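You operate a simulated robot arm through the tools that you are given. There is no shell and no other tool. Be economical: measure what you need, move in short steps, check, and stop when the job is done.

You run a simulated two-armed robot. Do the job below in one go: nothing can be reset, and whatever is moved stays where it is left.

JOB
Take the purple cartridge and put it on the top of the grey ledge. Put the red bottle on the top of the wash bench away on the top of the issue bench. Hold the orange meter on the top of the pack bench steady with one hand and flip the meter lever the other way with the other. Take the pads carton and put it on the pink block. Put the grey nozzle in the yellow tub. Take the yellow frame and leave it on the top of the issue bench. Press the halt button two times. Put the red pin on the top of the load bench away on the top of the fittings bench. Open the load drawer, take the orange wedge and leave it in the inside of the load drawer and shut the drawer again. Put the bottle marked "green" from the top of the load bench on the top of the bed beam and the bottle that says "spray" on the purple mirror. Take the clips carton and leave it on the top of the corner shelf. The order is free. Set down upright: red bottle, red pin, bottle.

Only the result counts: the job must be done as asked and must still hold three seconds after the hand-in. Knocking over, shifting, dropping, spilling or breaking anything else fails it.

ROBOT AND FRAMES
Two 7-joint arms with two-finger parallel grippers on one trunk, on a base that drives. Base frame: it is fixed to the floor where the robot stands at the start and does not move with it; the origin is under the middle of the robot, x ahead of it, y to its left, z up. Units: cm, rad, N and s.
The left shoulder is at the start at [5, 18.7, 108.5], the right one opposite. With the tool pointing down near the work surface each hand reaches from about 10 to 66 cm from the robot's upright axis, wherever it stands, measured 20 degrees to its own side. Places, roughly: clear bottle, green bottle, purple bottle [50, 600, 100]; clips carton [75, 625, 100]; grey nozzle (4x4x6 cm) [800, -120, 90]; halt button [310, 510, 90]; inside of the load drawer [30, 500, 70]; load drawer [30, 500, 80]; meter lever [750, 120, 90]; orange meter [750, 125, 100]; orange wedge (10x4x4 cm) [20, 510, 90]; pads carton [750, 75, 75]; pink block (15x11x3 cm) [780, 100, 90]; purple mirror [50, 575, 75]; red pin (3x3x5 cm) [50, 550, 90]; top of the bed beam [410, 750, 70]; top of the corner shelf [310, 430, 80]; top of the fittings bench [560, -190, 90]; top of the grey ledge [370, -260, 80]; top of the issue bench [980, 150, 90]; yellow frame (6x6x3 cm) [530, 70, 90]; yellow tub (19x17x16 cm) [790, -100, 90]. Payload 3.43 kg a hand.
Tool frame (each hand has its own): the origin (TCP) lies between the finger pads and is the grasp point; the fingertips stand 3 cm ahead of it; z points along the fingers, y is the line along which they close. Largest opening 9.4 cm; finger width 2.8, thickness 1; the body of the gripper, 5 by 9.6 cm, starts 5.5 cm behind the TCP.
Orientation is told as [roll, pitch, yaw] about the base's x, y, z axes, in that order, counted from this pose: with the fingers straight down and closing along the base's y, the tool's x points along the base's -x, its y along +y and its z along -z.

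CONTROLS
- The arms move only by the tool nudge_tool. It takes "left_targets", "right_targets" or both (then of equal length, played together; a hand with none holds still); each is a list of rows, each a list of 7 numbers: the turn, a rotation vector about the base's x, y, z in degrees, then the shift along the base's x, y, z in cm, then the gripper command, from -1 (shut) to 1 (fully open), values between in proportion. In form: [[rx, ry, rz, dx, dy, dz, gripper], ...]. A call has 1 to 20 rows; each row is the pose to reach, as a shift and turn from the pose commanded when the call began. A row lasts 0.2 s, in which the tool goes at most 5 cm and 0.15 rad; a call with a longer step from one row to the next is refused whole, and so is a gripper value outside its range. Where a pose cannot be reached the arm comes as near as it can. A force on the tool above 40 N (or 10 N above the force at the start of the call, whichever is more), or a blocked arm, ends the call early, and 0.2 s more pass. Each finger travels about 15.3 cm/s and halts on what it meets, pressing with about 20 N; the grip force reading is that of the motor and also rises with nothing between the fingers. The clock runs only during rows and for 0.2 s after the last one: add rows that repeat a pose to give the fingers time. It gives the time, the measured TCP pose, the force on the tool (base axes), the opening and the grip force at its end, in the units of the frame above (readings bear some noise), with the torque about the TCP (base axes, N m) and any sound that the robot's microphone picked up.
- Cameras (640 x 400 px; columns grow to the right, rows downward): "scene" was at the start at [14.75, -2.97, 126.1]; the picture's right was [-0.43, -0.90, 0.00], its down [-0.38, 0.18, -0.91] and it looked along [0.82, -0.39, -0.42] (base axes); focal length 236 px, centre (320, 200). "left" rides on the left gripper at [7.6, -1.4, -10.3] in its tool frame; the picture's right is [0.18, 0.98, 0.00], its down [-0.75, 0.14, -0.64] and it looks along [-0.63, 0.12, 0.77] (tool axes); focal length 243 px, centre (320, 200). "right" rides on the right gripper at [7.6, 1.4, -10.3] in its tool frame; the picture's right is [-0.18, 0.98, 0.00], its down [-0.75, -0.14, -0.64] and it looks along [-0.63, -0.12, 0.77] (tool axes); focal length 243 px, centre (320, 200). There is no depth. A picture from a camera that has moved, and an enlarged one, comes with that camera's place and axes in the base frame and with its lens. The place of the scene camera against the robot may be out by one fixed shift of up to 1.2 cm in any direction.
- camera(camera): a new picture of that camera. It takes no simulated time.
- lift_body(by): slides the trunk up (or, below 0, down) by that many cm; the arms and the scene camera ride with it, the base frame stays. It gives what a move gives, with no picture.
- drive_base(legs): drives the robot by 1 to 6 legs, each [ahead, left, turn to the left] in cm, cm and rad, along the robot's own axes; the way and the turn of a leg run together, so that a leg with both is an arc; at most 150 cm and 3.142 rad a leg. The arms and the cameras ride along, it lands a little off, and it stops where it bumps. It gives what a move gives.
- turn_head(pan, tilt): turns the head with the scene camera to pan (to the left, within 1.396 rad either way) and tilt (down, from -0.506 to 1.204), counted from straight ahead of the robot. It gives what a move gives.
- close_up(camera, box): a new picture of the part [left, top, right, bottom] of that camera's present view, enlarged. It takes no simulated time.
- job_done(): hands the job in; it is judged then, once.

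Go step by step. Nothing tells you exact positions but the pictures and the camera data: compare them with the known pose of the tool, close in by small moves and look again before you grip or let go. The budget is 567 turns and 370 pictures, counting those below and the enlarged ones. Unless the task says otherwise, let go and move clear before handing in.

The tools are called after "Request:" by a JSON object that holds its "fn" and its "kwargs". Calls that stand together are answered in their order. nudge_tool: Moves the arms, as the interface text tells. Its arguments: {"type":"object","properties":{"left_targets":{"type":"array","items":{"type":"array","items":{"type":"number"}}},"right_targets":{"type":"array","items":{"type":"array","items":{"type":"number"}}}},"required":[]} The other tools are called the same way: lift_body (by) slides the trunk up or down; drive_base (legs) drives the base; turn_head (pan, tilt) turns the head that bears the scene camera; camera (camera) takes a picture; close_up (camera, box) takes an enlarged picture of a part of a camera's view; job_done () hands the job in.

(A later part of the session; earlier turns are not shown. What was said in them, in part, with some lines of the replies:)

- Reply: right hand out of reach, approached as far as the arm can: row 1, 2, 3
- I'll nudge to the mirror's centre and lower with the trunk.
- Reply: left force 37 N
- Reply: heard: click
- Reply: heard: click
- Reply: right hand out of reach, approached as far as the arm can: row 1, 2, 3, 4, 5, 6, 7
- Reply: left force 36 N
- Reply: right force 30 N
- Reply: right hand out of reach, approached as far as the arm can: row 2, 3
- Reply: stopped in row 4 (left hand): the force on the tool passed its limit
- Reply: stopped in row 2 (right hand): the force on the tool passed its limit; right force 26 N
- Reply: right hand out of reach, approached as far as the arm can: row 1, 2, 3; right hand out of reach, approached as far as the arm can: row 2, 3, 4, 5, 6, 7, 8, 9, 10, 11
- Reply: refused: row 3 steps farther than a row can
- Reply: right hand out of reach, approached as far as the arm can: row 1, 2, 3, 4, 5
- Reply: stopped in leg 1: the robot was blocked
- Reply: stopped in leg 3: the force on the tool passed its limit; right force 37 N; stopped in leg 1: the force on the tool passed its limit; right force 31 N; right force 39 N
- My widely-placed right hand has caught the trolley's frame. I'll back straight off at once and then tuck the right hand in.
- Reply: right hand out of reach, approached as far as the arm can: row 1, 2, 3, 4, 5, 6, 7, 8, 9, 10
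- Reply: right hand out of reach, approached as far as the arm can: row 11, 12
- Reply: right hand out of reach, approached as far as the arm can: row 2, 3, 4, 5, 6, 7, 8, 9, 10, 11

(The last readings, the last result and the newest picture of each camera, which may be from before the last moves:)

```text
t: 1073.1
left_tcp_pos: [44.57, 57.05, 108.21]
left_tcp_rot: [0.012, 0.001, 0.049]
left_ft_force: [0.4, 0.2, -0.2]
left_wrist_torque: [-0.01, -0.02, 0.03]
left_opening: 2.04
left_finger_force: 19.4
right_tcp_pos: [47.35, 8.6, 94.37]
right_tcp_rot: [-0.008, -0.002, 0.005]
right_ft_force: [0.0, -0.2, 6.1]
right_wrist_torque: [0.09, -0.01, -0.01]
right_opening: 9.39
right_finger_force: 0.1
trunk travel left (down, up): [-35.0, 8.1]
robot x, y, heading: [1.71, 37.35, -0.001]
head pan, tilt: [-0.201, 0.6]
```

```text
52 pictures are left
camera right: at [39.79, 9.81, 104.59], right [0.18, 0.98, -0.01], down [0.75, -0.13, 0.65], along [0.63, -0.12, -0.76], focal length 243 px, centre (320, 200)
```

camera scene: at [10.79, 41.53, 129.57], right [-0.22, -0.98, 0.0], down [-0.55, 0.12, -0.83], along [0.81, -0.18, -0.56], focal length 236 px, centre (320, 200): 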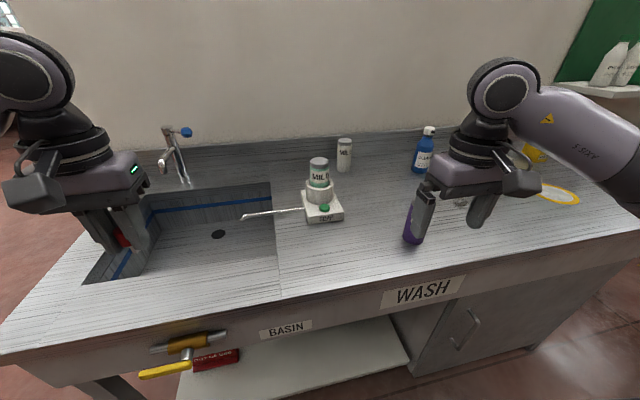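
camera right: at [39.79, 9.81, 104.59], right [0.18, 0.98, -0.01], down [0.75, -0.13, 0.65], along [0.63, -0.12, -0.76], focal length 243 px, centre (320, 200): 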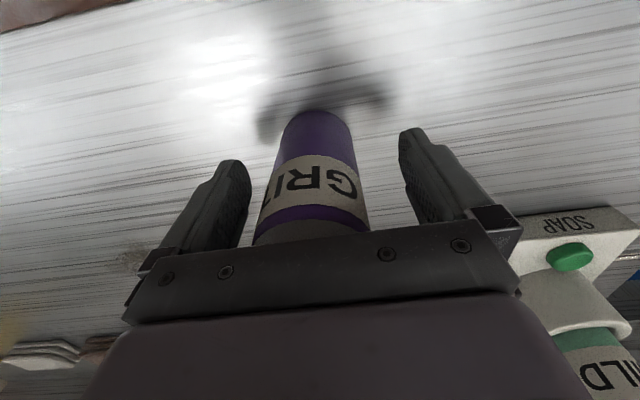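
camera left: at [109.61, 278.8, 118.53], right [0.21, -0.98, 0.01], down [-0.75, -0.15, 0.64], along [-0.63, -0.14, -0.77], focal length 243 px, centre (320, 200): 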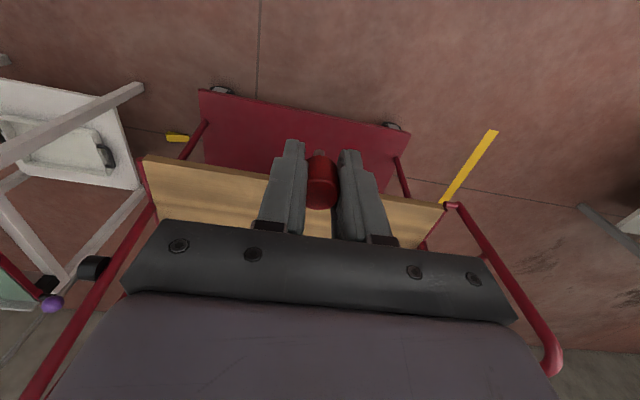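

The palm just touches the lid. I'll rise slightly and close.

Request:
{"fn": "nudge_tool", "kwargs": {"right_targets": [[0, 0, 0, 0.2, -0.2, 0.7, 1], [0, 0, 0, 0.2, -0.2, 0.7, 0.3], [0, 0, 0, 0.2, -0.2, 0.7, -1], [0, 0, 0, 0.2, -0.2, 0.7, -1]]}}

Request:
{"fn": "nudge_tool", "kwargs": {"right_targets": [[0, 0, 0, 0, 0, 3, -1], [0, 0, 0, 0, 0, 7, -1], [0, 0, 0, -3, 0, 10, -1], [0, 0, 0, -7, 0, 12, -1]]}}

Request:
{"fn": "camera", "kwargs": {"camera": "right"}}

```text
t: 1074.1
left_tcp_pos: [44.6, 56.99, 108.19]
left_tcp_rot: [0.012, -0.001, 0.047]
left_ft_force: [0.7, -0.2, 0.0]
left_wrist_torque: [0.02, 0.01, 0.03]
left_opening: 2.02
left_finger_force: 20.1
right_tcp_pos: [47.5, 8.11, 94.64]
right_tcp_rot: [-0.008, 0.002, 0.005]
right_ft_force: [-0.5, 0.1, 0.0]
right_wrist_torque: [0.02, 0.03, -0.03]
right_opening: 5.23
right_finger_force: 20.1
trunk travel left (down, up): [-35.0, 8.1]
robot x, y, heading: [1.56, 37.73, -0.0]
head pan, tilt: [-0.201, 0.6]
```

```text
t: 1075.1
left_tcp_pos: [44.76, 57.04, 108.31]
left_tcp_rot: [0.012, -0.001, 0.048]
left_ft_force: [0.3, 0.1, -0.1]
left_wrist_torque: [0.0, -0.01, -0.03]
left_opening: 2.03
left_finger_force: 19.8
right_tcp_pos: [40.95, 7.98, 106.58]
right_tcp_rot: [-0.006, 0.002, 0.005]
right_ft_force: [-1.0, 0.5, -2.2]
right_wrist_torque: [0.0, 0.0, 0.0]
right_opening: 5.28
right_finger_force: 19.6
trunk travel left (down, up): [-35.0, 8.1]
robot x, y, heading: [1.97, 37.51, 0.0]
head pan, tilt: [-0.201, 0.6]
```

```text
51 pictures are left
camera right: at [33.3, 9.36, 116.97], right [0.18, 0.98, -0.01], down [0.76, -0.13, 0.64], along [0.63, -0.12, -0.77], focal length 243 px, centre (320, 200)
```

right: 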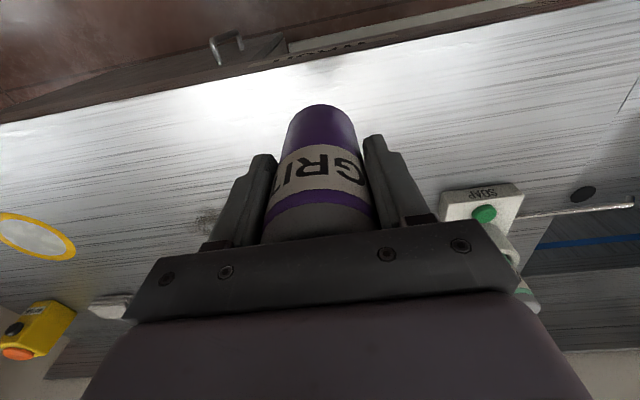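

The cartridge is in hand. I'll drive back round to the south aisle towards the fittings bench and ledge.

Request:
{"fn": "drive_base", "kwargs": {"legs": [[-8, 0, 0], [0, 120, 0], [100, 4, 0], [100, 0, 0], [0, 134, 0]]}}

Request:
{"fn": "drive_base", "kwargs": {"legs": [[112, 0, 0], [112, 0, 0], [0, -125, 0], [0, -125, 0], [0, -60, 0]]}}

Request:
{"fn": "turn_head", "kwargs": {"pan": -0.9, "tilt": 0.35}}

Request:
{"fn": "camera", "kwargs": {"camera": "scene"}}

```text
t: 1097.9
left_tcp_pos: [240.52, 315.21, 108.25]
left_tcp_rot: [0.011, -0.001, 0.021]
left_ft_force: [0.4, 0.0, -1.2]
left_wrist_torque: [0.02, -0.03, -0.01]
left_opening: 2.05
left_finger_force: 20.2
right_tcp_pos: [235.29, 266.27, 106.52]
right_tcp_rot: [-0.007, 0.002, -0.025]
right_ft_force: [0.8, 0.2, -2.7]
right_wrist_torque: [0.01, 0.0, -0.01]
right_opening: 5.2
right_finger_force: 19.6
trunk travel left (down, up): [-35.0, 8.1]
robot x, y, heading: [196.93, 296.85, -0.031]
head pan, tilt: [-0.201, 0.6]
```

```text
t: 1123.6
left_tcp_pos: [453.47, 3.91, 108.33]
left_tcp_rot: [0.011, 0.001, 0.051]
left_ft_force: [0.3, 0.3, 0.5]
left_wrist_torque: [-0.02, 0.04, 0.01]
left_opening: 2.04
left_finger_force: 20.0
right_tcp_pos: [449.78, -45.16, 106.54]
right_tcp_rot: [-0.008, 0.002, 0.009]
right_ft_force: [-0.1, -0.2, -3.3]
right_wrist_torque: [0.01, 0.01, 0.02]
right_opening: 5.18
right_finger_force: 19.6
trunk travel left (down, up): [-35.0, 8.1]
robot x, y, heading: [410.71, -15.96, 0.002]
head pan, tilt: [-0.201, 0.6]
```

```text
t: 1124.7
left_tcp_pos: [453.35, 3.95, 108.15]
left_tcp_rot: [0.013, 0.0, 0.051]
left_ft_force: [0.4, 0.7, -0.5]
left_wrist_torque: [-0.03, -0.02, -0.01]
left_opening: 2.03
left_finger_force: 19.7
right_tcp_pos: [449.72, -45.21, 106.73]
right_tcp_rot: [-0.008, 0.002, 0.009]
right_ft_force: [0.3, -0.9, -3.4]
right_wrist_torque: [0.0, 0.01, 0.0]
right_opening: 5.17
right_finger_force: 19.9
trunk travel left (down, up): [-35.0, 8.1]
robot x, y, heading: [409.86, -15.72, 0.008]
head pan, tilt: [-0.901, 0.351]
```

```text
50 pictures are left
camera scene: at [422.65, -22.09, 131.84], right [-0.78, -0.62, 0.0], down [-0.21, 0.27, -0.94], along [0.59, -0.73, -0.34], focal length 236 px, centre (320, 200)
```

scene: 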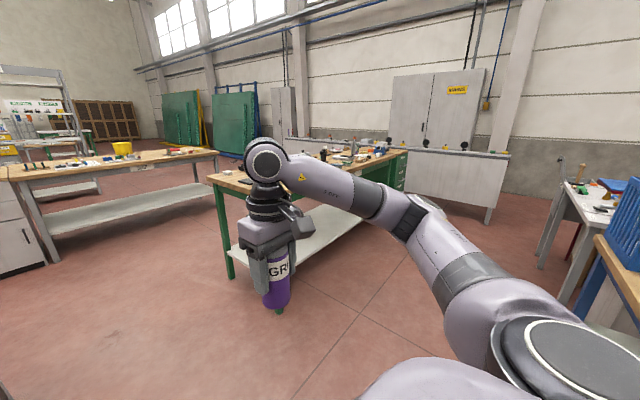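

The fittings bench (green legs) is ahead-left at x about 530–590, and the grey ledge table is to the right near [370,-235]. I'll do the pin first: drive to the west side of the fittings bench.

Request:
{"fn": "drive_base", "kwargs": {"legs": [[65, -10, 0], [0, -120, 0]]}}

Request:
{"fn": "turn_head", "kwargs": {"pan": 0.1, "tilt": 0.5}}

Request:
{"fn": "camera", "kwargs": {"camera": "scene"}}

```text
t: 1134.0
left_tcp_pos: [517.95, -126.79, 108.28]
left_tcp_rot: [0.013, 0.001, 0.053]
left_ft_force: [-0.2, 0.2, -0.1]
left_wrist_torque: [0.04, 0.03, -0.01]
left_opening: 2.04
left_finger_force: 20.1
right_tcp_pos: [514.55, -175.92, 106.55]
right_tcp_rot: [-0.007, 0.002, 0.012]
right_ft_force: [0.5, -0.7, -2.8]
right_wrist_torque: [0.02, -0.01, -0.01]
right_opening: 5.2
right_finger_force: 19.9
trunk travel left (down, up): [-35.0, 8.1]
robot x, y, heading: [475.48, -146.52, 0.004]
head pan, tilt: [-0.901, 0.351]
```

```text
t: 1135.2
left_tcp_pos: [517.95, -126.69, 108.13]
left_tcp_rot: [0.011, 0.0, 0.052]
left_ft_force: [0.7, 0.3, 0.0]
left_wrist_torque: [0.03, -0.04, 0.0]
left_opening: 2.03
left_finger_force: 19.9
right_tcp_pos: [514.48, -175.85, 106.58]
right_tcp_rot: [-0.007, 0.001, 0.011]
right_ft_force: [-0.8, -0.1, -1.6]
right_wrist_torque: [-0.01, 0.0, 0.01]
right_opening: 5.22
right_finger_force: 20.5
trunk travel left (down, up): [-35.0, 8.1]
robot x, y, heading: [475.14, -146.98, 0.006]
head pan, tilt: [0.099, 0.499]
```

```text
49 pictures are left
camera scene: at [490.53, -144.63, 130.47], right [0.1, -0.99, 0.0], down [-0.48, -0.05, -0.88], along [0.87, 0.09, -0.48], focal length 236 px, centre (320, 200)
```

scene: 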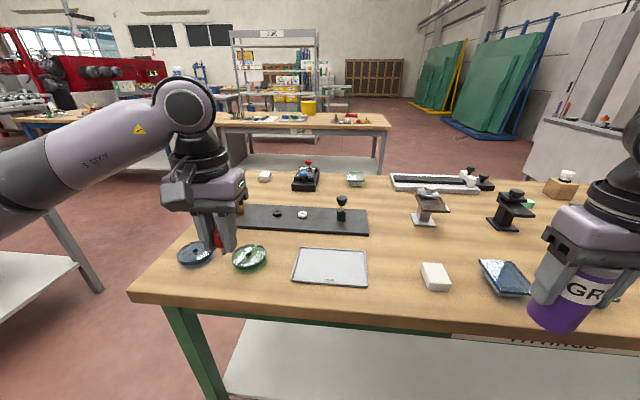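

A free spot lies between the glass tray and the white box, at about [537,-159]. I'll align the left hand there.

Request:
{"fn": "drive_base", "kwargs": {"legs": [[0, -30, 0], [11, 0, 0]]}}

Request:
{"fn": "camera", "kwargs": {"camera": "left"}}

Request:
{"fn": "camera", "kwargs": {"camera": "scene"}}

```text
t: 1138.1
left_tcp_pos: [529.03, -157.28, 108.1]
left_tcp_rot: [0.012, 0.001, 0.054]
left_ft_force: [0.1, -0.2, 0.3]
left_wrist_torque: [-0.02, -0.01, -0.02]
left_opening: 2.04
left_finger_force: 20.1
right_tcp_pos: [525.65, -206.52, 106.48]
right_tcp_rot: [-0.007, 0.0, 0.013]
right_ft_force: [0.3, 0.1, -2.4]
right_wrist_torque: [0.0, 0.02, -0.02]
right_opening: 5.2
right_finger_force: 20.4
trunk travel left (down, up): [-35.0, 8.1]
robot x, y, heading: [486.15, -177.5, 0.009]
head pan, tilt: [0.099, 0.499]
```

```text
48 pictures are left
camera left: at [521.5, -159.24, 118.49], right [-0.24, 0.97, 0.01], down [0.75, 0.17, 0.64], along [0.62, 0.16, -0.77], focal length 243 px, centre (320, 200)
```

left: 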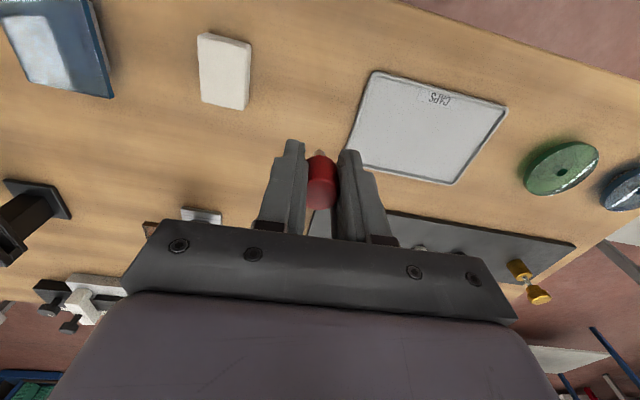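

```text
47 pictures are left
camera scene: at [501.66, -175.24, 130.46], right [0.11, -0.99, 0.0], down [-0.48, -0.05, -0.88], along [0.87, 0.09, -0.48], focal length 236 px, centre (320, 200)
```

scene: 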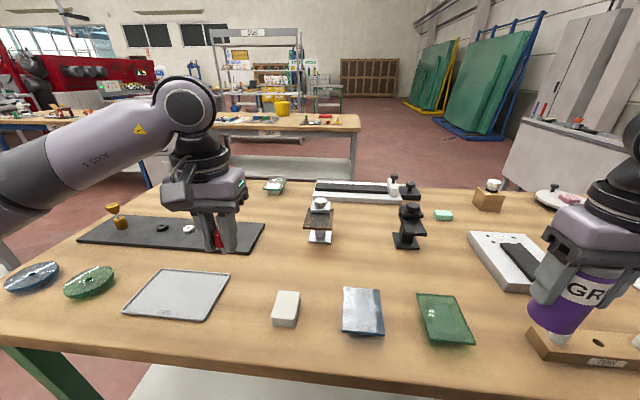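

The gap centre is [533,-158.2]. I'll lower the pin there.

Request:
{"fn": "nudge_tool", "kwargs": {"left_targets": [[0, 0, 0, 2, -0.5, -3, -1], [0, 0, 0, 4, -0.9, -6, -1], [0, 0, 0, 4, -0.9, -10, -1], [0, 0, 0, 4, -0.9, -14, -1]]}}

Request:
{"fn": "camera", "kwargs": {"camera": "left"}}

Request:
{"fn": "close_up", "kwargs": {"camera": "scene", "box": [180, 190, 340, 340]}}

```text
t: 1139.1
left_tcp_pos: [533.16, -158.19, 94.27]
left_tcp_rot: [0.013, -0.001, 0.055]
left_ft_force: [0.4, 0.4, 0.8]
left_wrist_torque: [-0.01, -0.02, -0.03]
left_opening: 2.01
left_finger_force: 20.8
right_tcp_pos: [525.49, -206.42, 106.51]
right_tcp_rot: [-0.007, 0.001, 0.012]
right_ft_force: [-0.8, -0.6, -2.9]
right_wrist_torque: [0.01, 0.01, 0.02]
right_opening: 5.18
right_finger_force: 20.3
trunk travel left (down, up): [-35.0, 8.1]
robot x, y, heading: [485.94, -177.3, 0.009]
head pan, tilt: [0.099, 0.499]
```

```text
46 pictures are left
camera left: at [525.6, -160.1, 104.53], right [-0.24, 0.97, 0.01], down [0.74, 0.17, 0.64], along [0.62, 0.16, -0.76], focal length 243 px, centre (320, 200)
```

left: 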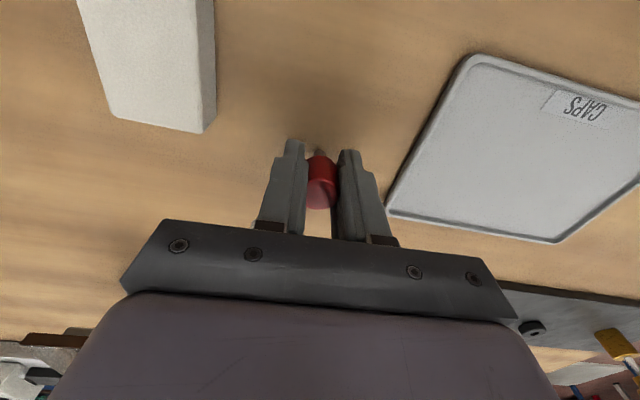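

```text
2.67 times, centred on (260, 265) of scene
camera zoom: at [501.57, -175.23, 130.48], right [0.11, -0.99, 0.0], down [-0.48, -0.05, -0.88], along [0.87, 0.09, -0.48], focal length 628 px, centre (480, 27)
```

zoom: 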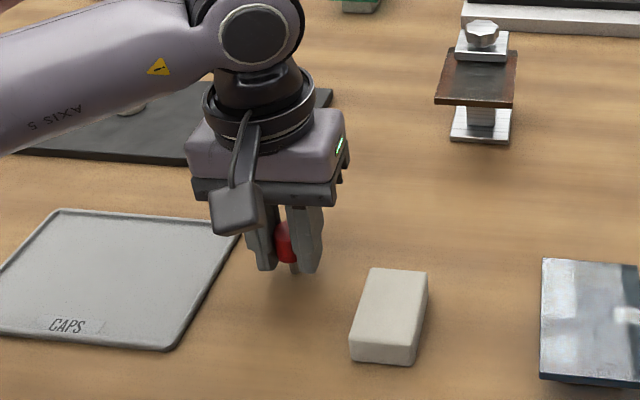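

Request:
{"fn": "nudge_tool", "kwargs": {"left_targets": [[0, 0, 0, 0, 0, -1.5, -1], [0, 0, 0, 0, 0, -3, -1]]}}

Request:
{"fn": "nudge_tool", "kwargs": {"left_targets": [[0, 0, 0, 0, 0, -0.4, -1], [0, 0, 0, 0, 0, -0.8, -1]]}}

Request:
{"fn": "nudge_tool", "kwargs": {"left_targets": [[0, 0, 0, 0, 0, -0.4, -1], [0, 0, 0, 0, 0, -0.8, -1]]}}

```text
t: 1139.7
left_tcp_pos: [533.19, -158.25, 93.1]
left_tcp_rot: [0.006, -0.009, 0.055]
left_ft_force: [-7.4, 2.1, 11.2]
left_wrist_torque: [-0.18, 0.39, -0.15]
left_opening: 2.01
left_finger_force: 19.5
right_tcp_pos: [525.56, -206.42, 106.63]
right_tcp_rot: [-0.008, 0.002, 0.014]
right_ft_force: [-0.7, -0.7, -1.7]
right_wrist_torque: [0.02, 0.02, 0.0]
right_opening: 5.16
right_finger_force: 19.4
trunk travel left (down, up): [-35.0, 8.1]
robot x, y, heading: [486.19, -177.38, 0.004]
head pan, tilt: [0.099, 0.499]
stopped in row 2 (left hand): the force on the tool passed its limit (the readings are from after the stop); the commanded pose is now the measured one
```

```text
t: 1140.2
left_tcp_pos: [533.34, -158.23, 92.96]
left_tcp_rot: [-0.001, -0.023, 0.054]
left_ft_force: [-5.3, 2.0, 15.2]
left_wrist_torque: [-0.15, 0.33, -0.11]
left_opening: 2.0
left_finger_force: 19.5
right_tcp_pos: [525.44, -206.33, 106.57]
right_tcp_rot: [-0.005, 0.0, 0.012]
right_ft_force: [0.0, -1.1, -2.9]
right_wrist_torque: [0.0, 0.01, -0.04]
right_opening: 5.18
right_finger_force: 19.6
trunk travel left (down, up): [-35.0, 8.1]
robot x, y, heading: [486.07, -177.55, 0.008]
head pan, tilt: [0.099, 0.499]
stopped in row 2 (left hand): the force on the tool passed its limit (the readings are from after the stop); the commanded pose is now the measured one
```

```text
t: 1140.7
left_tcp_pos: [533.6, -158.23, 92.92]
left_tcp_rot: [-0.002, -0.029, 0.054]
left_ft_force: [-3.9, 0.6, 12.9]
left_wrist_torque: [0.18, 0.29, -0.02]
left_opening: 2.04
left_finger_force: 19.9
right_tcp_pos: [525.44, -206.41, 106.59]
right_tcp_rot: [-0.007, 0.002, 0.015]
right_ft_force: [-0.4, 0.8, -2.2]
right_wrist_torque: [0.0, 0.01, 0.05]
right_opening: 5.18
right_finger_force: 20.2
trunk travel left (down, up): [-35.0, 8.1]
robot x, y, heading: [486.16, -177.0, 0.009]
head pan, tilt: [0.099, 0.499]
stopped in row 2 (left hand): the force on the tool passed its limit (the readings are from after the stop); the commanded pose is now the measured one
```

It had already touched down at 93.1 (the bench is at about z 88). I'll relieve, restore the vertical, and check the pin.

Request:
{"fn": "nudge_tool", "kwargs": {"left_targets": [[0.4, 0.8, 0, 0, 0, 0.4, -1], [0.8, 1.6, 0, 0, 0, 0.8, -1]]}}

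Request:
{"fn": "camera", "kwargs": {"camera": "left"}}

Request:
{"fn": "close_up", "kwargs": {"camera": "scene", "box": [220, 220, 320, 310]}}

```text
t: 1141.3
left_tcp_pos: [533.67, -158.09, 93.5]
left_tcp_rot: [0.015, 0.003, 0.053]
left_ft_force: [0.9, 0.8, 0.2]
left_wrist_torque: [0.02, 0.02, -0.01]
left_opening: 2.0
left_finger_force: 20.4
right_tcp_pos: [525.61, -206.27, 106.49]
right_tcp_rot: [-0.006, 0.0, 0.013]
right_ft_force: [-0.7, -0.3, -2.3]
right_wrist_torque: [-0.01, 0.0, 0.02]
right_opening: 5.19
right_finger_force: 20.0
trunk travel left (down, up): [-35.0, 8.1]
robot x, y, heading: [486.24, -177.32, 0.012]
head pan, tilt: [0.099, 0.499]
```

```text
44 pictures are left
camera left: at [526.08, -160.12, 103.83], right [-0.24, 0.97, 0.02], down [0.75, 0.17, 0.64], along [0.62, 0.17, -0.77], focal length 243 px, centre (320, 200)
```

left: 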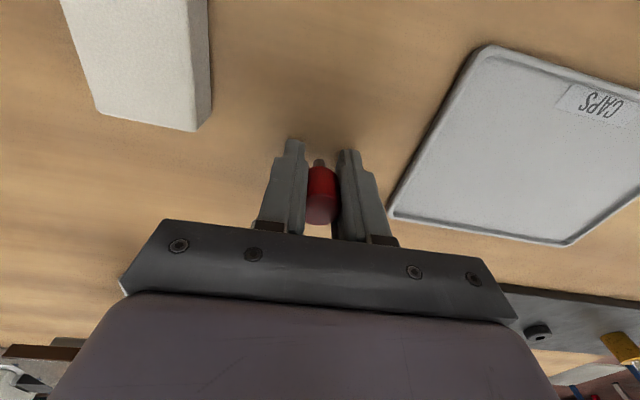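

```text
4.44 times, centred on (270, 265) of scene
camera zoom: at [501.56, -175.2, 130.46], right [0.11, -0.99, 0.0], down [-0.48, -0.05, -0.88], along [0.87, 0.09, -0.48], focal length 1047 px, centre (542, -89)
```

zoom: 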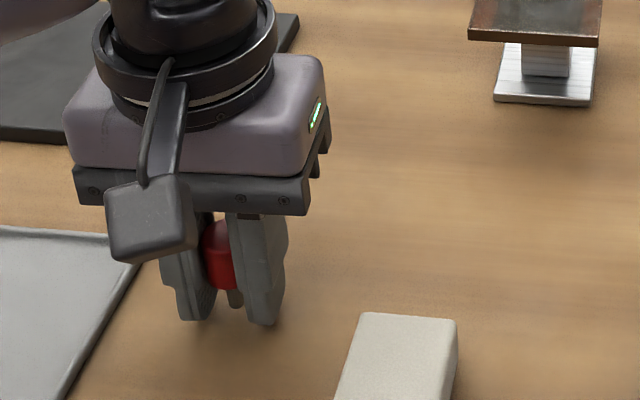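

The pin slid up a little in the grip, so its foot is just above the fingertips. I'll bring the fingertips to the bench and loosen only slightly, letting it settle guided by the fingers.

Request:
{"fn": "nudge_tool", "kwargs": {"left_targets": [[0, 0, 0, 0, 0, -0.3, -1], [0, 0, 0, 0, 0, -0.5, -1]]}}

Request:
{"fn": "nudge_tool", "kwargs": {"left_targets": [[0, 0, 0, 0, 0, 0, -0.56], [0, 0, 0, 0, 0, 0, -0.54], [0, 0, 0, 0, 0, 0, -0.52], [0, 0, 0, 0, 0, 0, -0.52]]}}

Request:
{"fn": "camera", "kwargs": {"camera": "left"}}

Request:
{"fn": "close_up", "kwargs": {"camera": "scene", "box": [220, 220, 320, 310]}}

```text
t: 1141.9
left_tcp_pos: [533.51, -158.26, 93.18]
left_tcp_rot: [0.015, 0.002, 0.052]
left_ft_force: [-0.1, 0.7, -0.4]
left_wrist_torque: [0.03, -0.02, -0.01]
left_opening: 2.01
left_finger_force: 19.5
right_tcp_pos: [525.49, -206.3, 106.58]
right_tcp_rot: [-0.007, 0.002, 0.015]
right_ft_force: [0.4, -0.1, -2.6]
right_wrist_torque: [0.0, -0.01, 0.0]
right_opening: 5.19
right_finger_force: 19.7
trunk travel left (down, up): [-35.0, 8.1]
robot x, y, heading: [486.07, -177.42, 0.015]
head pan, tilt: [0.099, 0.499]
```

```text
t: 1142.9
left_tcp_pos: [533.61, -158.16, 93.06]
left_tcp_rot: [0.015, 0.0, 0.055]
left_ft_force: [-0.8, 0.1, 0.8]
left_wrist_torque: [0.03, 0.01, -0.02]
left_opening: 2.28
left_finger_force: 0.0
right_tcp_pos: [525.59, -206.33, 106.59]
right_tcp_rot: [-0.007, 0.001, 0.015]
right_ft_force: [1.0, 0.2, -3.1]
right_wrist_torque: [0.04, 0.01, 0.02]
right_opening: 5.19
right_finger_force: 20.2
trunk travel left (down, up): [-35.0, 8.1]
robot x, y, heading: [486.14, -176.96, 0.008]
head pan, tilt: [0.099, 0.499]
```

```text
42 pictures are left
camera left: at [526.05, -160.12, 103.44], right [-0.24, 0.97, 0.02], down [0.75, 0.17, 0.64], along [0.62, 0.16, -0.77], focal length 243 px, centre (320, 200)
```

left: 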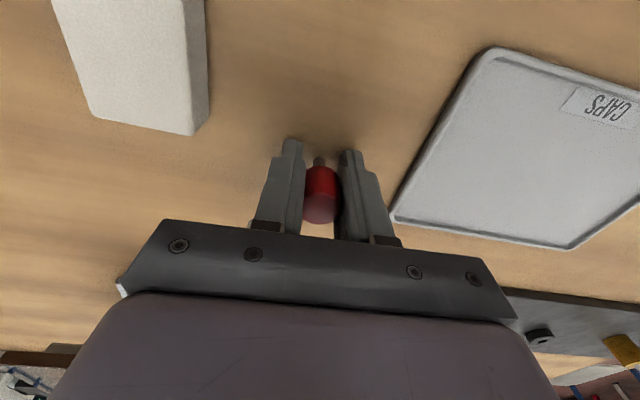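

```text
4.44 times, centred on (270, 265) of scene
camera zoom: at [501.56, -175.19, 130.47], right [0.11, -0.99, 0.0], down [-0.48, -0.05, -0.88], along [0.87, 0.09, -0.48], focal length 1047 px, centre (542, -89)
```

zoom: 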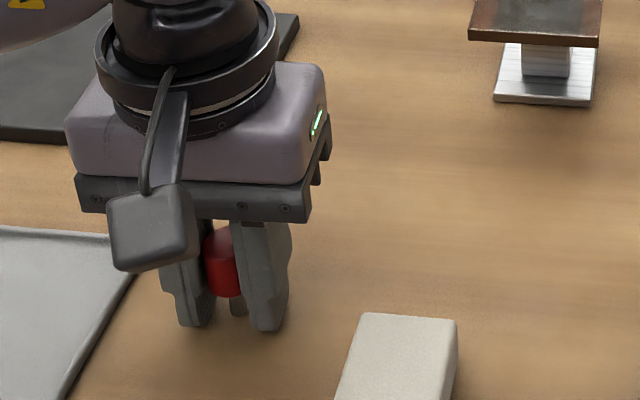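

The pin now stands free between the fingers. I'll open further and rise straight up.

Request:
{"fn": "nudge_tool", "kwargs": {"left_targets": [[0, 0, 0, 0, 0, 0, -0.35], [0, 0, 0, 0, 0, 0, -0.1], [0, 0, 0, 0, 0, 0, -0.1], [0, 0, 0, 0, 0, 3, -0.1], [0, 0, 0, 0, 0, 7, -0.1], [0, 0, 0, 0, 0, 11, -0.1]]}}

Request:
{"fn": "camera", "kwargs": {"camera": "left"}}

Request:
{"fn": "close_up", "kwargs": {"camera": "scene", "box": [200, 200, 340, 320]}}

```text
t: 1144.3
left_tcp_pos: [533.47, -158.39, 104.13]
left_tcp_rot: [0.016, 0.001, 0.055]
left_ft_force: [-0.1, -0.7, 0.4]
left_wrist_torque: [0.02, 0.01, 0.01]
left_opening: 4.23
left_finger_force: 0.1
right_tcp_pos: [525.54, -206.41, 106.42]
right_tcp_rot: [-0.006, 0.002, 0.015]
right_ft_force: [0.0, -0.1, -2.7]
right_wrist_torque: [-0.06, 0.02, -0.03]
right_opening: 5.18
right_finger_force: 20.3
trunk travel left (down, up): [-35.0, 8.1]
robot x, y, heading: [486.12, -177.13, 0.008]
head pan, tilt: [0.099, 0.499]
```

```text
40 pictures are left
camera left: at [526.03, -160.29, 114.42], right [-0.24, 0.97, 0.02], down [0.75, 0.17, 0.64], along [0.62, 0.16, -0.77], focal length 243 px, centre (320, 200)
```

left: 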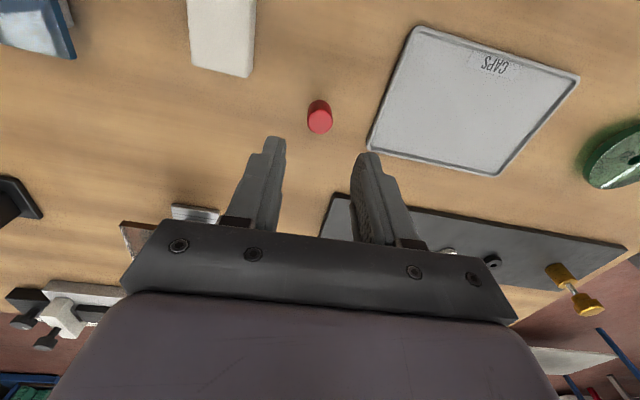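

```text
3.33 times, centred on (270, 260) of scene
camera zoom: at [501.54, -175.22, 130.47], right [0.11, -0.99, 0.0], down [-0.48, -0.05, -0.88], along [0.87, 0.09, -0.48], focal length 786 px, centre (487, 0)
```

zoom: 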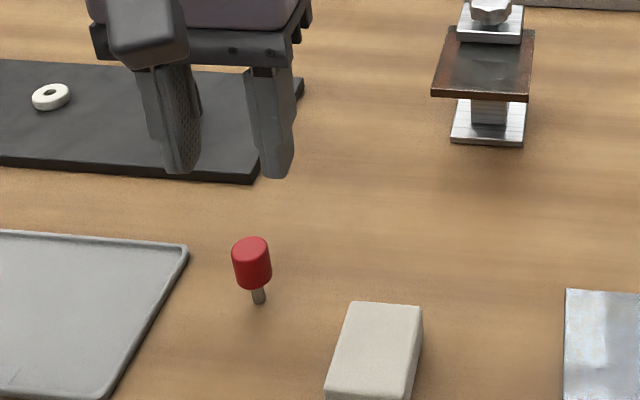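

The pin stands upright on the fittings bench. I'll raise and retract the left hand, back off, and turn to face the grey ledge.

Request:
{"fn": "nudge_tool", "kwargs": {"left_targets": [[0, 0, 0, -3, 0, 2, 0.5], [0, 0, 0, -6, 0, 4, 1]]}}

Request:
{"fn": "drive_base", "kwargs": {"legs": [[-27, 0, 0], [0, -50, 0], [0, 0, 1.571], [0, 0, 1.56]]}}

Request:
{"fn": "turn_head", "kwargs": {"pan": -0.1, "tilt": 0.5}}

Request:
{"fn": "camera", "kwargs": {"camera": "scene"}}

```text
t: 1144.9
left_tcp_pos: [527.76, -158.24, 108.17]
left_tcp_rot: [0.014, -0.001, 0.054]
left_ft_force: [0.4, 0.5, 0.5]
left_wrist_torque: [0.01, 0.01, 0.02]
left_opening: 9.39
left_finger_force: 0.1
right_tcp_pos: [525.51, -206.3, 106.51]
right_tcp_rot: [-0.005, 0.004, 0.012]
right_ft_force: [1.1, -0.4, -2.3]
right_wrist_torque: [0.04, 0.01, 0.0]
right_opening: 5.18
right_finger_force: 20.4
trunk travel left (down, up): [-35.0, 8.1]
robot x, y, heading: [485.97, -177.59, 0.01]
head pan, tilt: [0.099, 0.499]
```

```text
t: 1157.1
left_tcp_pos: [418.61, -248.69, 108.17]
left_tcp_rot: [0.016, 0.0, -3.043]
left_ft_force: [0.4, 0.9, 1.0]
left_wrist_torque: [-0.02, 0.0, 0.01]
left_opening: 9.41
left_finger_force: 0.0
right_tcp_pos: [418.83, -200.57, 106.55]
right_tcp_rot: [-0.008, 0.002, -3.085]
right_ft_force: [-0.2, -0.3, -2.5]
right_wrist_torque: [-0.01, 0.0, 0.0]
right_opening: 5.17
right_finger_force: 20.4
trunk travel left (down, up): [-35.0, 8.1]
robot x, y, heading: [459.43, -227.92, -3.089]
head pan, tilt: [0.099, 0.499]
```

```text
t: 1157.8
left_tcp_pos: [418.67, -248.72, 108.04]
left_tcp_rot: [0.016, 0.0, -3.045]
left_ft_force: [1.1, 0.6, 1.1]
left_wrist_torque: [-0.01, -0.01, -0.04]
left_opening: 9.39
left_finger_force: 0.0
right_tcp_pos: [418.67, -200.58, 106.58]
right_tcp_rot: [-0.007, 0.003, -3.087]
right_ft_force: [0.1, -1.1, -2.1]
right_wrist_torque: [0.0, -0.01, 0.0]
right_opening: 5.19
right_finger_force: 19.9
trunk travel left (down, up): [-35.0, 8.1]
robot x, y, heading: [459.39, -228.08, -3.092]
head pan, tilt: [-0.099, 0.499]
```

```text
38 pictures are left
camera scene: at [445.05, -226.81, 130.47], right [0.05, 1.0, 0.0], down [0.48, -0.02, -0.88], along [-0.88, 0.04, -0.48], focal length 236 px, centre (320, 200)
```

scene: 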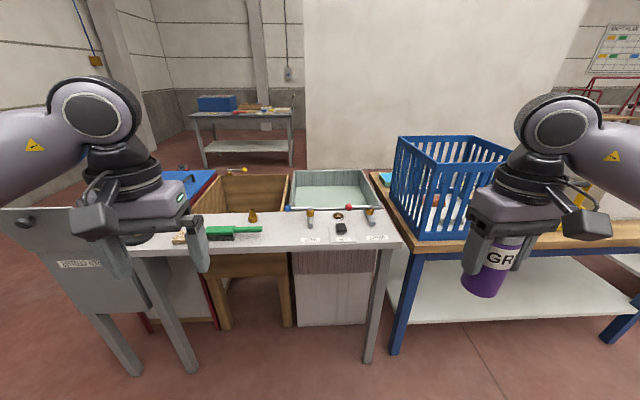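

This narrow grey-topped table matches the ledge location (x 366–386, y −282 to −197). There's a free spot at about [380,-236.5]. I'll align the right hand with it.

Request:
{"fn": "nudge_tool", "kwargs": {"left_targets": [[0, 0, 0, 2, 0, 4, 1], [0, 0, 0, 4, 0, 8, 1]]}}

Request:
{"fn": "drive_base", "kwargs": {"legs": [[0, 37, -0.05], [28, 0, 0]]}}

Request:
{"fn": "turn_head", "kwargs": {"pan": -0.3, "tilt": 0.65}}

Request:
{"fn": "camera", "kwargs": {"camera": "scene"}}

Request:
{"fn": "camera", "kwargs": {"camera": "right"}}

```text
t: 1158.4
left_tcp_pos: [422.88, -248.81, 116.46]
left_tcp_rot: [0.016, 0.003, -3.043]
left_ft_force: [0.5, 0.6, 0.4]
left_wrist_torque: [0.0, -0.03, -0.01]
left_opening: 9.36
left_finger_force: 0.1
right_tcp_pos: [418.81, -200.47, 106.57]
right_tcp_rot: [-0.007, 0.002, -3.084]
right_ft_force: [0.8, 1.1, -3.0]
right_wrist_torque: [0.0, -0.04, -0.01]
right_opening: 5.21
right_finger_force: 19.8
trunk travel left (down, up): [-35.0, 8.1]
robot x, y, heading: [459.4, -227.63, -3.091]
head pan, tilt: [-0.099, 0.499]
```

```text
t: 1162.3
left_tcp_pos: [395.74, -284.34, 116.19]
left_tcp_rot: [0.016, 0.001, -3.09]
left_ft_force: [-0.6, -0.6, 0.9]
left_wrist_torque: [0.02, -0.03, -0.02]
left_opening: 9.41
left_finger_force: 0.0
right_tcp_pos: [393.75, -235.71, 106.54]
right_tcp_rot: [-0.007, 0.003, -3.13]
right_ft_force: [0.4, 0.8, -3.1]
right_wrist_torque: [-0.01, -0.04, 0.01]
right_opening: 5.16
right_finger_force: 20.0
trunk travel left (down, up): [-35.0, 8.1]
robot x, y, heading: [433.03, -264.89, -3.137]
head pan, tilt: [-0.099, 0.499]
```

```text
t: 1163.0
left_tcp_pos: [395.7, -284.21, 116.36]
left_tcp_rot: [0.015, -0.001, -3.089]
left_ft_force: [-0.4, 0.5, -0.3]
left_wrist_torque: [0.0, -0.04, 0.01]
left_opening: 9.39
left_finger_force: 0.1
right_tcp_pos: [393.72, -235.87, 106.52]
right_tcp_rot: [-0.008, 0.003, -3.131]
right_ft_force: [-0.7, 0.2, -2.7]
right_wrist_torque: [0.03, -0.01, -0.02]
right_opening: 5.18
right_finger_force: 20.0
trunk travel left (down, up): [-35.0, 8.1]
robot x, y, heading: [433.32, -264.51, -3.136]
head pan, tilt: [-0.3, 0.649]
```

```text
37 pictures are left
camera scene: at [419.57, -261.54, 129.14], right [0.29, 0.96, 0.0], down [0.58, -0.17, -0.8], along [-0.76, 0.23, -0.6], focal length 236 px, centre (320, 200)
```

scene: 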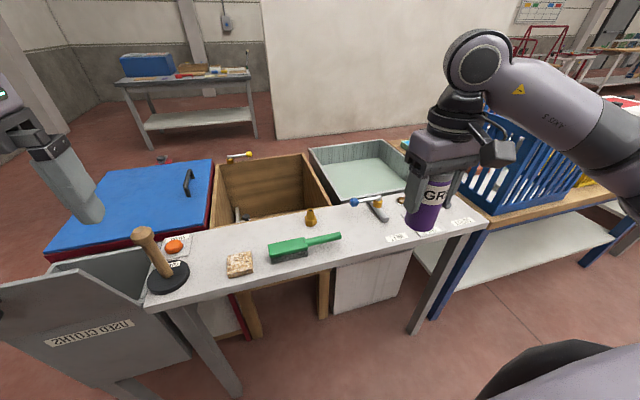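

```text
36 pictures are left
camera right: at [401.43, -237.32, 116.88], right [-0.17, -0.98, -0.01], down [-0.76, 0.13, 0.64], along [-0.63, 0.12, -0.77], focal length 243 px, centre (320, 200)
```

right: 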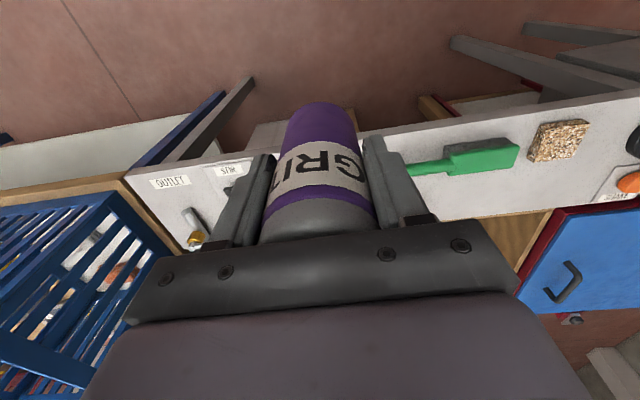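

The free zone is y −247 to −231; I'll place at [380,-239]. I'll move the base a bit closer, then extend and lower.

Request:
{"fn": "drive_base", "kwargs": {"legs": [[9, 2.5, 0]]}}

Request:
{"fn": "nudge_tool", "kwargs": {"right_targets": [[0, 0, 0, -2.5, -0.3, -2, -1], [0, 0, 0, -5, -0.5, -5, -1], [0, 0, 0, -5, -0.5, -9, -1]]}}

Request:
{"fn": "camera", "kwargs": {"camera": "right"}}

Request:
{"fn": "camera", "kwargs": {"camera": "scene"}}

```text
t: 1164.2
left_tcp_pos: [386.86, -286.89, 116.25]
left_tcp_rot: [0.014, 0.001, -3.088]
left_ft_force: [0.2, -0.1, -1.3]
left_wrist_torque: [0.01, -0.03, 0.01]
left_opening: 9.39
left_finger_force: 0.2
right_tcp_pos: [384.62, -238.41, 106.47]
right_tcp_rot: [-0.009, 0.004, -3.128]
right_ft_force: [-0.5, -0.5, -2.1]
right_wrist_torque: [0.0, -0.04, 0.01]
right_opening: 5.21
right_finger_force: 20.1
trunk travel left (down, up): [-35.0, 8.1]
robot x, y, heading: [424.55, -267.55, -3.135]
head pan, tilt: [-0.3, 0.649]
```

```text
t: 1165.0
left_tcp_pos: [386.76, -286.85, 116.3]
left_tcp_rot: [0.017, 0.001, -3.086]
left_ft_force: [-0.3, 0.4, 0.0]
left_wrist_torque: [0.02, 0.02, 0.01]
left_opening: 9.42
left_finger_force: 0.1
right_tcp_pos: [379.82, -238.92, 97.58]
right_tcp_rot: [-0.008, 0.001, -3.127]
right_ft_force: [0.7, 0.9, -2.8]
right_wrist_torque: [-0.01, -0.05, -0.02]
right_opening: 5.18
right_finger_force: 20.0
trunk travel left (down, up): [-35.0, 8.1]
robot x, y, heading: [424.21, -267.6, -3.134]
head pan, tilt: [-0.3, 0.649]
```

```text
35 pictures are left
camera right: at [387.48, -240.51, 107.8], right [-0.17, -0.99, -0.01], down [-0.76, 0.13, 0.64], along [-0.63, 0.12, -0.77], focal length 243 px, centre (320, 200)
```

right: 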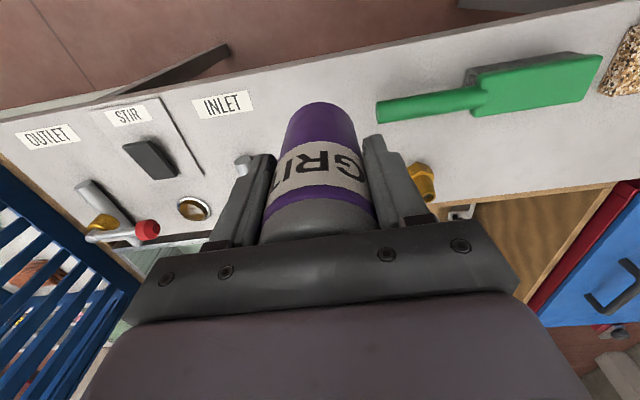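

```text
34 pictures are left
camera scene: at [410.73, -264.1, 129.14], right [0.29, 0.96, 0.0], down [0.58, -0.17, -0.8], along [-0.76, 0.23, -0.6], focal length 236 px, centre (320, 200)
```

scene: 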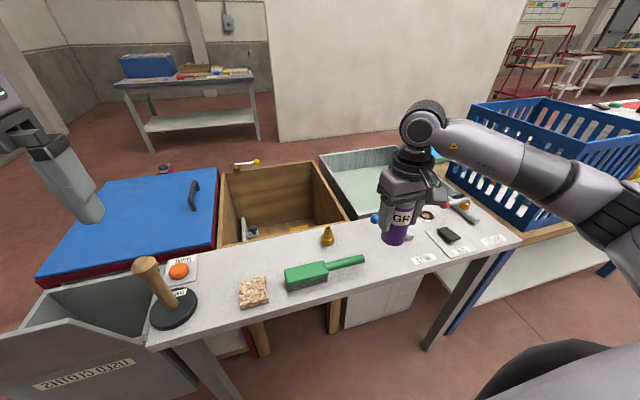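

I'll shift +0.5 in y and lower.

Request:
{"fn": "nudge_tool", "kwargs": {"right_targets": [[0, 0, 0, 0.3, 0.5, -3, -1], [0, 0, 0, 0.3, 0.5, -5.5, -1]]}}

Request:
{"fn": "nudge_tool", "kwargs": {"right_targets": [[0, 0, 0, 0, 0, -0.5, -1], [0, 0, 0, 0, 0, -1, -1]]}}

```text
t: 1165.5
left_tcp_pos: [386.83, -286.87, 116.21]
left_tcp_rot: [0.017, -0.001, -3.088]
left_ft_force: [0.1, -1.5, -0.3]
left_wrist_torque: [0.0, -0.02, 0.0]
left_opening: 9.41
left_finger_force: 0.1
right_tcp_pos: [380.07, -238.6, 91.91]
right_tcp_rot: [-0.009, 0.001, -3.128]
right_ft_force: [1.1, 0.2, -2.3]
right_wrist_torque: [-0.01, 0.04, 0.0]
right_opening: 5.18
right_finger_force: 19.8
trunk travel left (down, up): [-35.0, 8.1]
robot x, y, heading: [424.0, -267.51, -3.136]
head pan, tilt: [-0.3, 0.649]
```

```text
t: 1166.2
left_tcp_pos: [386.93, -286.72, 116.3]
left_tcp_rot: [0.014, 0.001, -3.087]
left_ft_force: [-0.8, -0.5, 0.8]
left_wrist_torque: [-0.01, 0.02, 0.02]
left_opening: 9.41
left_finger_force: 0.1
right_tcp_pos: [380.2, -238.39, 91.04]
right_tcp_rot: [-0.007, 0.003, -3.127]
right_ft_force: [0.1, 0.6, -2.2]
right_wrist_torque: [0.01, -0.02, 0.02]
right_opening: 5.18
right_finger_force: 20.0
trunk travel left (down, up): [-35.0, 8.1]
robot x, y, heading: [424.33, -267.42, -3.138]
head pan, tilt: [-0.3, 0.649]
```

Request:
{"fn": "nudge_tool", "kwargs": {"right_targets": [[0, 0, 0, 0, 0, -0.5, -1], [0, 0, 0, 0, 0, -0.9, -1]]}}

Request:
{"fn": "close_up", "kwargs": {"camera": "scene", "box": [320, 160, 480, 290]}}

```text
t: 1166.8
left_tcp_pos: [386.9, -286.76, 116.39]
left_tcp_rot: [0.015, -0.001, -3.088]
left_ft_force: [0.6, 0.5, 0.3]
left_wrist_torque: [0.04, 0.0, -0.04]
left_opening: 9.41
left_finger_force: 0.0
right_tcp_pos: [380.35, -238.46, 90.07]
right_tcp_rot: [-0.007, 0.004, -3.128]
right_ft_force: [0.6, 0.4, -2.1]
right_wrist_torque: [0.0, -0.03, 0.0]
right_opening: 5.19
right_finger_force: 20.2
trunk travel left (down, up): [-35.0, 8.1]
robot x, y, heading: [424.5, -267.79, -3.135]
head pan, tilt: [-0.3, 0.649]
```

```text
3.08 times, centred on (400, 225) of scene
camera zoom: at [410.73, -264.12, 129.13], right [0.29, 0.96, 0.0], down [0.58, -0.17, -0.8], along [-0.76, 0.23, -0.6], focal length 725 px, centre (74, 123)
```

zoom: 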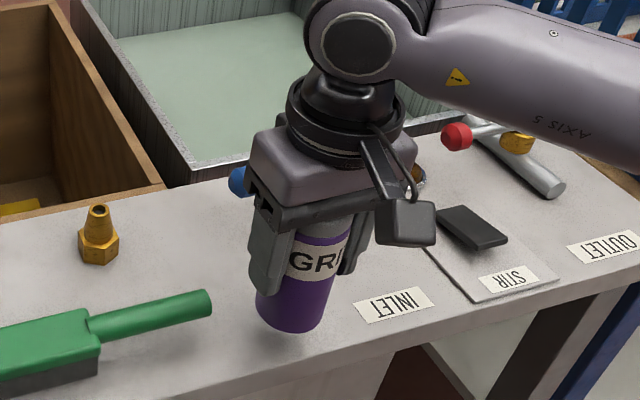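

Request:
{"fn": "nudge_tool", "kwargs": {"right_targets": [[0, 0, 0, 0, 0, -0.4, -1], [0, 0, 0, 0, 0, -0.7, -1]]}}

Request:
{"fn": "nudge_tool", "kwargs": {"right_targets": [[0, 0, 0, 0, 0, -0.3, -1], [0, 0, 0, 0, 0, -0.6, -1]]}}

```text
t: 1167.3
left_tcp_pos: [386.91, -286.81, 116.35]
left_tcp_rot: [0.016, 0.001, -3.088]
left_ft_force: [0.8, -0.9, 0.4]
left_wrist_torque: [0.01, 0.03, 0.02]
left_opening: 9.38
left_finger_force: 0.1
right_tcp_pos: [380.17, -238.34, 89.54]
right_tcp_rot: [-0.008, 0.002, -3.127]
right_ft_force: [-0.6, 0.6, -3.2]
right_wrist_torque: [0.02, -0.02, 0.02]
right_opening: 5.18
right_finger_force: 19.7
trunk travel left (down, up): [-35.0, 8.1]
robot x, y, heading: [424.72, -267.29, -3.132]
head pan, tilt: [-0.3, 0.649]
```

```text
t: 1168.0
left_tcp_pos: [386.92, -286.89, 116.33]
left_tcp_rot: [0.016, 0.0, -3.089]
left_ft_force: [-0.4, 0.4, 0.4]
left_wrist_torque: [0.02, 0.04, 0.01]
left_opening: 9.39
left_finger_force: 0.1
right_tcp_pos: [380.21, -238.41, 88.79]
right_tcp_rot: [-0.007, 0.004, -3.13]
right_ft_force: [-0.4, 0.1, -2.9]
right_wrist_torque: [0.02, -0.02, 0.0]
right_opening: 5.18
right_finger_force: 20.3
trunk travel left (down, up): [-35.0, 8.1]
robot x, y, heading: [424.09, -267.5, -3.134]
head pan, tilt: [-0.3, 0.649]
```

Request:
{"fn": "nudge_tool", "kwargs": {"right_targets": [[0, 0, 0, 0, 0, -0.4, -1], [0, 0, 0, 0, 0, -0.8, -1]]}}

Request:
{"fn": "nudge_tool", "kwargs": {"right_targets": [[0, 0, 0, 0, 0, -0.4, -1], [0, 0, 0, 0, 0, -0.7, -1]]}}

Request:
{"fn": "close_up", "kwargs": {"camera": "scene", "box": [320, 160, 480, 290]}}

```text
t: 1168.5
left_tcp_pos: [386.86, -286.72, 116.23]
left_tcp_rot: [0.016, 0.0, -3.088]
left_ft_force: [-0.1, 0.0, 0.7]
left_wrist_torque: [-0.02, -0.02, 0.02]
left_opening: 9.4
left_finger_force: 0.0
right_tcp_pos: [380.04, -238.5, 88.13]
right_tcp_rot: [-0.009, 0.002, -3.128]
right_ft_force: [-0.2, -1.6, -2.8]
right_wrist_torque: [0.0, 0.01, 0.0]
right_opening: 5.19
right_finger_force: 19.9
trunk travel left (down, up): [-35.0, 8.1]
robot x, y, heading: [424.73, -267.49, -3.132]
head pan, tilt: [-0.3, 0.649]
```

```text
t: 1169.2
left_tcp_pos: [386.97, -286.67, 116.27]
left_tcp_rot: [0.015, -0.001, -3.088]
left_ft_force: [0.2, -0.3, -0.4]
left_wrist_torque: [-0.02, -0.02, -0.01]
left_opening: 9.41
left_finger_force: 0.1
right_tcp_pos: [380.13, -238.31, 87.36]
right_tcp_rot: [-0.009, 0.002, -3.127]
right_ft_force: [0.0, 0.0, -3.2]
right_wrist_torque: [-0.01, -0.06, -0.01]
right_opening: 5.18
right_finger_force: 19.8
trunk travel left (down, up): [-35.0, 8.1]
robot x, y, heading: [424.29, -267.56, -3.134]
head pan, tilt: [-0.3, 0.649]
```

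```text
3.08 times, centred on (400, 225) of scene
camera zoom: at [410.73, -264.12, 129.13], right [0.29, 0.96, 0.0], down [0.58, -0.17, -0.8], along [-0.76, 0.23, -0.6], focal length 725 px, centre (74, 123)
```

zoom: 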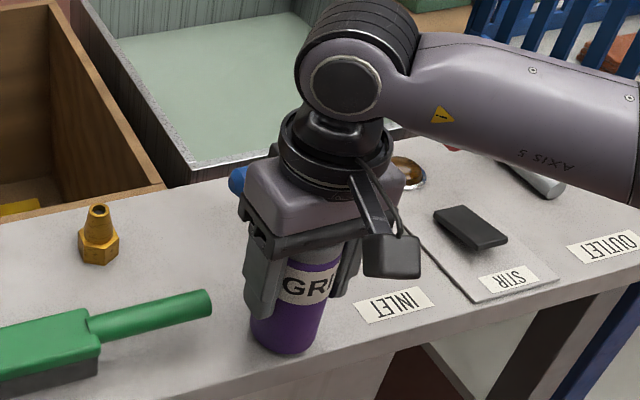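

The ledge is lower than I assumed (z about 78), which puts its front edge near x 383. I'll shift the cartridge 3.5 cm further in, then continue down.

Request:
{"fn": "nudge_tool", "kwargs": {"right_targets": [[0, 0, 0, -1.8, 0, 0.3, -1], [0, 0, 0, -3.6, -0.3, 0.3, -1]]}}

Request:
{"fn": "nudge_tool", "kwargs": {"right_targets": [[0, 0, 0, 0, 0, -0.5, -1], [0, 0, 0, 0, 0, -0.9, -1]]}}

Request:
{"fn": "nudge_tool", "kwargs": {"right_targets": [[0, 0, 0, 0, 0, -0.4, -1], [0, 0, 0, 0, 0, -0.7, -1]]}}

Request:
{"fn": "close_up", "kwargs": {"camera": "scene", "box": [320, 160, 480, 290]}}

```text
t: 1169.8
left_tcp_pos: [386.97, -286.89, 116.35]
left_tcp_rot: [0.016, 0.001, -3.087]
left_ft_force: [-0.1, 0.4, -0.8]
left_wrist_torque: [-0.02, 0.02, 0.02]
left_opening: 9.4
left_finger_force: 0.0
right_tcp_pos: [376.44, -238.63, 87.69]
right_tcp_rot: [-0.008, 0.003, -3.129]
right_ft_force: [0.6, 0.5, -2.4]
right_wrist_torque: [-0.02, -0.02, -0.01]
right_opening: 5.18
right_finger_force: 19.9
trunk travel left (down, up): [-35.0, 8.1]
robot x, y, heading: [423.93, -267.32, -3.136]
head pan, tilt: [-0.3, 0.649]
```

```text
t: 1170.3
left_tcp_pos: [387.0, -286.81, 116.34]
left_tcp_rot: [0.016, -0.003, -3.087]
left_ft_force: [0.1, 0.5, -1.2]
left_wrist_torque: [-0.01, 0.01, 0.0]
left_opening: 9.4
left_finger_force: 0.1
right_tcp_pos: [376.56, -238.62, 86.96]
right_tcp_rot: [-0.008, -0.001, -3.129]
right_ft_force: [-0.5, 1.2, 4.1]
right_wrist_torque: [-0.06, -0.1, 0.01]
right_opening: 5.18
right_finger_force: 19.7
trunk travel left (down, up): [-35.0, 8.1]
robot x, y, heading: [424.26, -267.73, -3.135]
head pan, tilt: [-0.3, 0.649]
```

```text
t: 1171.0
left_tcp_pos: [386.99, -286.88, 116.4]
left_tcp_rot: [0.016, -0.002, -3.088]
left_ft_force: [-0.3, 0.1, 0.4]
left_wrist_torque: [-0.01, 0.01, 0.02]
left_opening: 9.43
left_finger_force: 0.0
right_tcp_pos: [376.39, -238.71, 86.28]
right_tcp_rot: [-0.007, -0.003, -3.126]
right_ft_force: [-2.4, 0.6, 18.5]
right_wrist_torque: [-0.44, 0.02, -0.05]
right_opening: 5.17
right_finger_force: 20.1
trunk travel left (down, up): [-35.0, 8.1]
robot x, y, heading: [424.58, -267.35, -3.133]
head pan, tilt: [-0.3, 0.649]
```

```text
3.08 times, centred on (400, 225) of scene
camera zoom: at [410.86, -264.2, 129.17], right [0.29, 0.96, 0.0], down [0.58, -0.17, -0.8], along [-0.76, 0.23, -0.6], focal length 725 px, centre (74, 123)
```

zoom: 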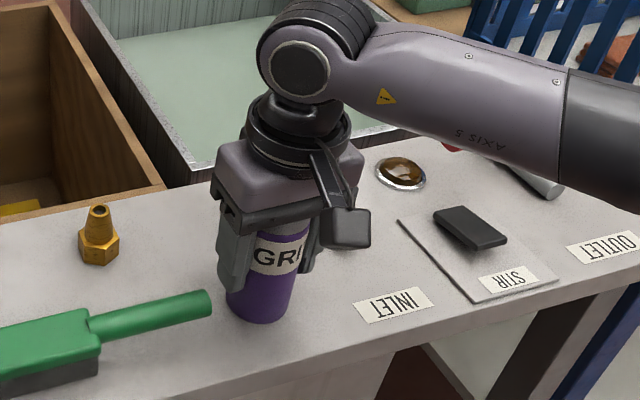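

It's on the ledge. I'll ease up, open moderately, and rise.

Request:
{"fn": "nudge_tool", "kwargs": {"right_targets": [[0, 0, 0, 0, 0, 0.6, -1], [0, 0, 0, 0, 0, 0.6, 0.25], [0, 0, 0, 0, 0, 0.6, 0.45], [0, 0, 0, 0, 0, 0.6, 0.45], [0, 0, 0, 0, 0, 4, 0.45], [0, 0, 0, 0, 0, 8, 0.45], [0, 0, 0, 0, 0, 12, 0.45], [0, 0, 0, 0, 0, 16, 0.45], [0, 0, 0, 0, 0, 20, 0.45]]}}

Request:
{"fn": "drive_base", "kwargs": {"legs": [[-25, 0, 0]]}}

Request:
{"fn": "camera", "kwargs": {"camera": "scene"}}

```text
t: 1173.0
left_tcp_pos: [386.89, -286.79, 116.29]
left_tcp_rot: [0.016, 0.0, -3.087]
left_ft_force: [1.1, 0.5, 0.5]
left_wrist_torque: [0.01, -0.02, -0.02]
left_opening: 9.37
left_finger_force: 0.0
right_tcp_pos: [376.51, -238.88, 106.21]
right_tcp_rot: [-0.009, 0.003, -3.129]
right_ft_force: [0.9, -0.3, 0.0]
right_wrist_torque: [-0.03, -0.02, -0.02]
right_opening: 6.8
right_finger_force: 0.0
trunk travel left (down, up): [-35.0, 8.1]
robot x, y, heading: [424.41, -267.38, -3.136]
head pan, tilt: [-0.3, 0.649]
```

```text
t: 1174.8
left_tcp_pos: [412.53, -286.43, 116.29]
left_tcp_rot: [0.015, 0.0, -3.089]
left_ft_force: [0.2, -0.4, 0.1]
left_wrist_torque: [-0.04, 0.0, 0.02]
left_opening: 9.38
left_finger_force: 0.1
right_tcp_pos: [402.19, -238.47, 106.15]
right_tcp_rot: [-0.007, 0.0, -3.129]
right_ft_force: [-0.9, -1.1, 0.2]
right_wrist_torque: [0.0, 0.0, -0.01]
right_opening: 6.82
right_finger_force: 0.0
trunk travel left (down, up): [-35.0, 8.1]
robot x, y, heading: [450.03, -267.26, -3.139]
head pan, tilt: [-0.3, 0.649]
```

```text
30 pictures are left
camera scene: at [436.36, -263.93, 129.15], right [0.29, 0.96, 0.0], down [0.58, -0.17, -0.8], along [-0.76, 0.23, -0.6], focal length 236 px, centre (320, 200)
```

scene: 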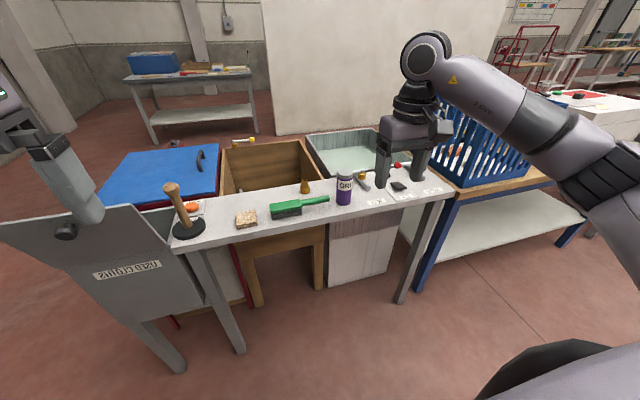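

The cartridge stands on the grey ledge and both hands are clear. Every item on the list is done, so I'm handing in.

Request:
{"fn": "job_done", "kwargs": {}}

```text
The job is handed in.
```

I did every task on the list and handed the job in; I don't have the verdict.

| Task | Result |
|---|---|
| Purple cartridge | The purple "GRIT" cylinder from the wash bench stands on the narrow grey ledge. Its place was not listed, so I took it to be the cartridge because it matches the soap dispenser there. |
| Red bottle | Upright on the issue bench. |
| Orange meter | Held with the right hand while the left flipped the lever; the display reads READY. |
| Pads carton | On the pink block. |
| Grey nozzle | Standing in the yellow tub. |
| Yellow frame | On the issue bench, with its glass still in it. |
| Halt button | Two presses, two clicks heard. |
| Red pin | Upright on the fittings bench. |
| Orange wedge | In the load drawer, which is shut. |
| Bottle marked "green" | The clear bottle labelled GREEN, upright on the bed beam. |
| Bottle that says "spray" | The green bottle labelled SPRAY, upright on the purple mirror. |
| Clips carton | On the corner shelf. |

Three things may count against the result:
- **Meter:** it tipped back about 8° in my grip while I flipped the lever. I levelled it before letting go, and it may have shifted a few millimetres.
- **Trolley:** my right hand bumped the red trolley's frame on the way to the wash bench. Its base corners matched an earlier picture afterwards, so I don't think it moved.
- **Pads fixture:** my gripper touched the small orange lever on the pads fixture. It looked unchanged in later pictures.
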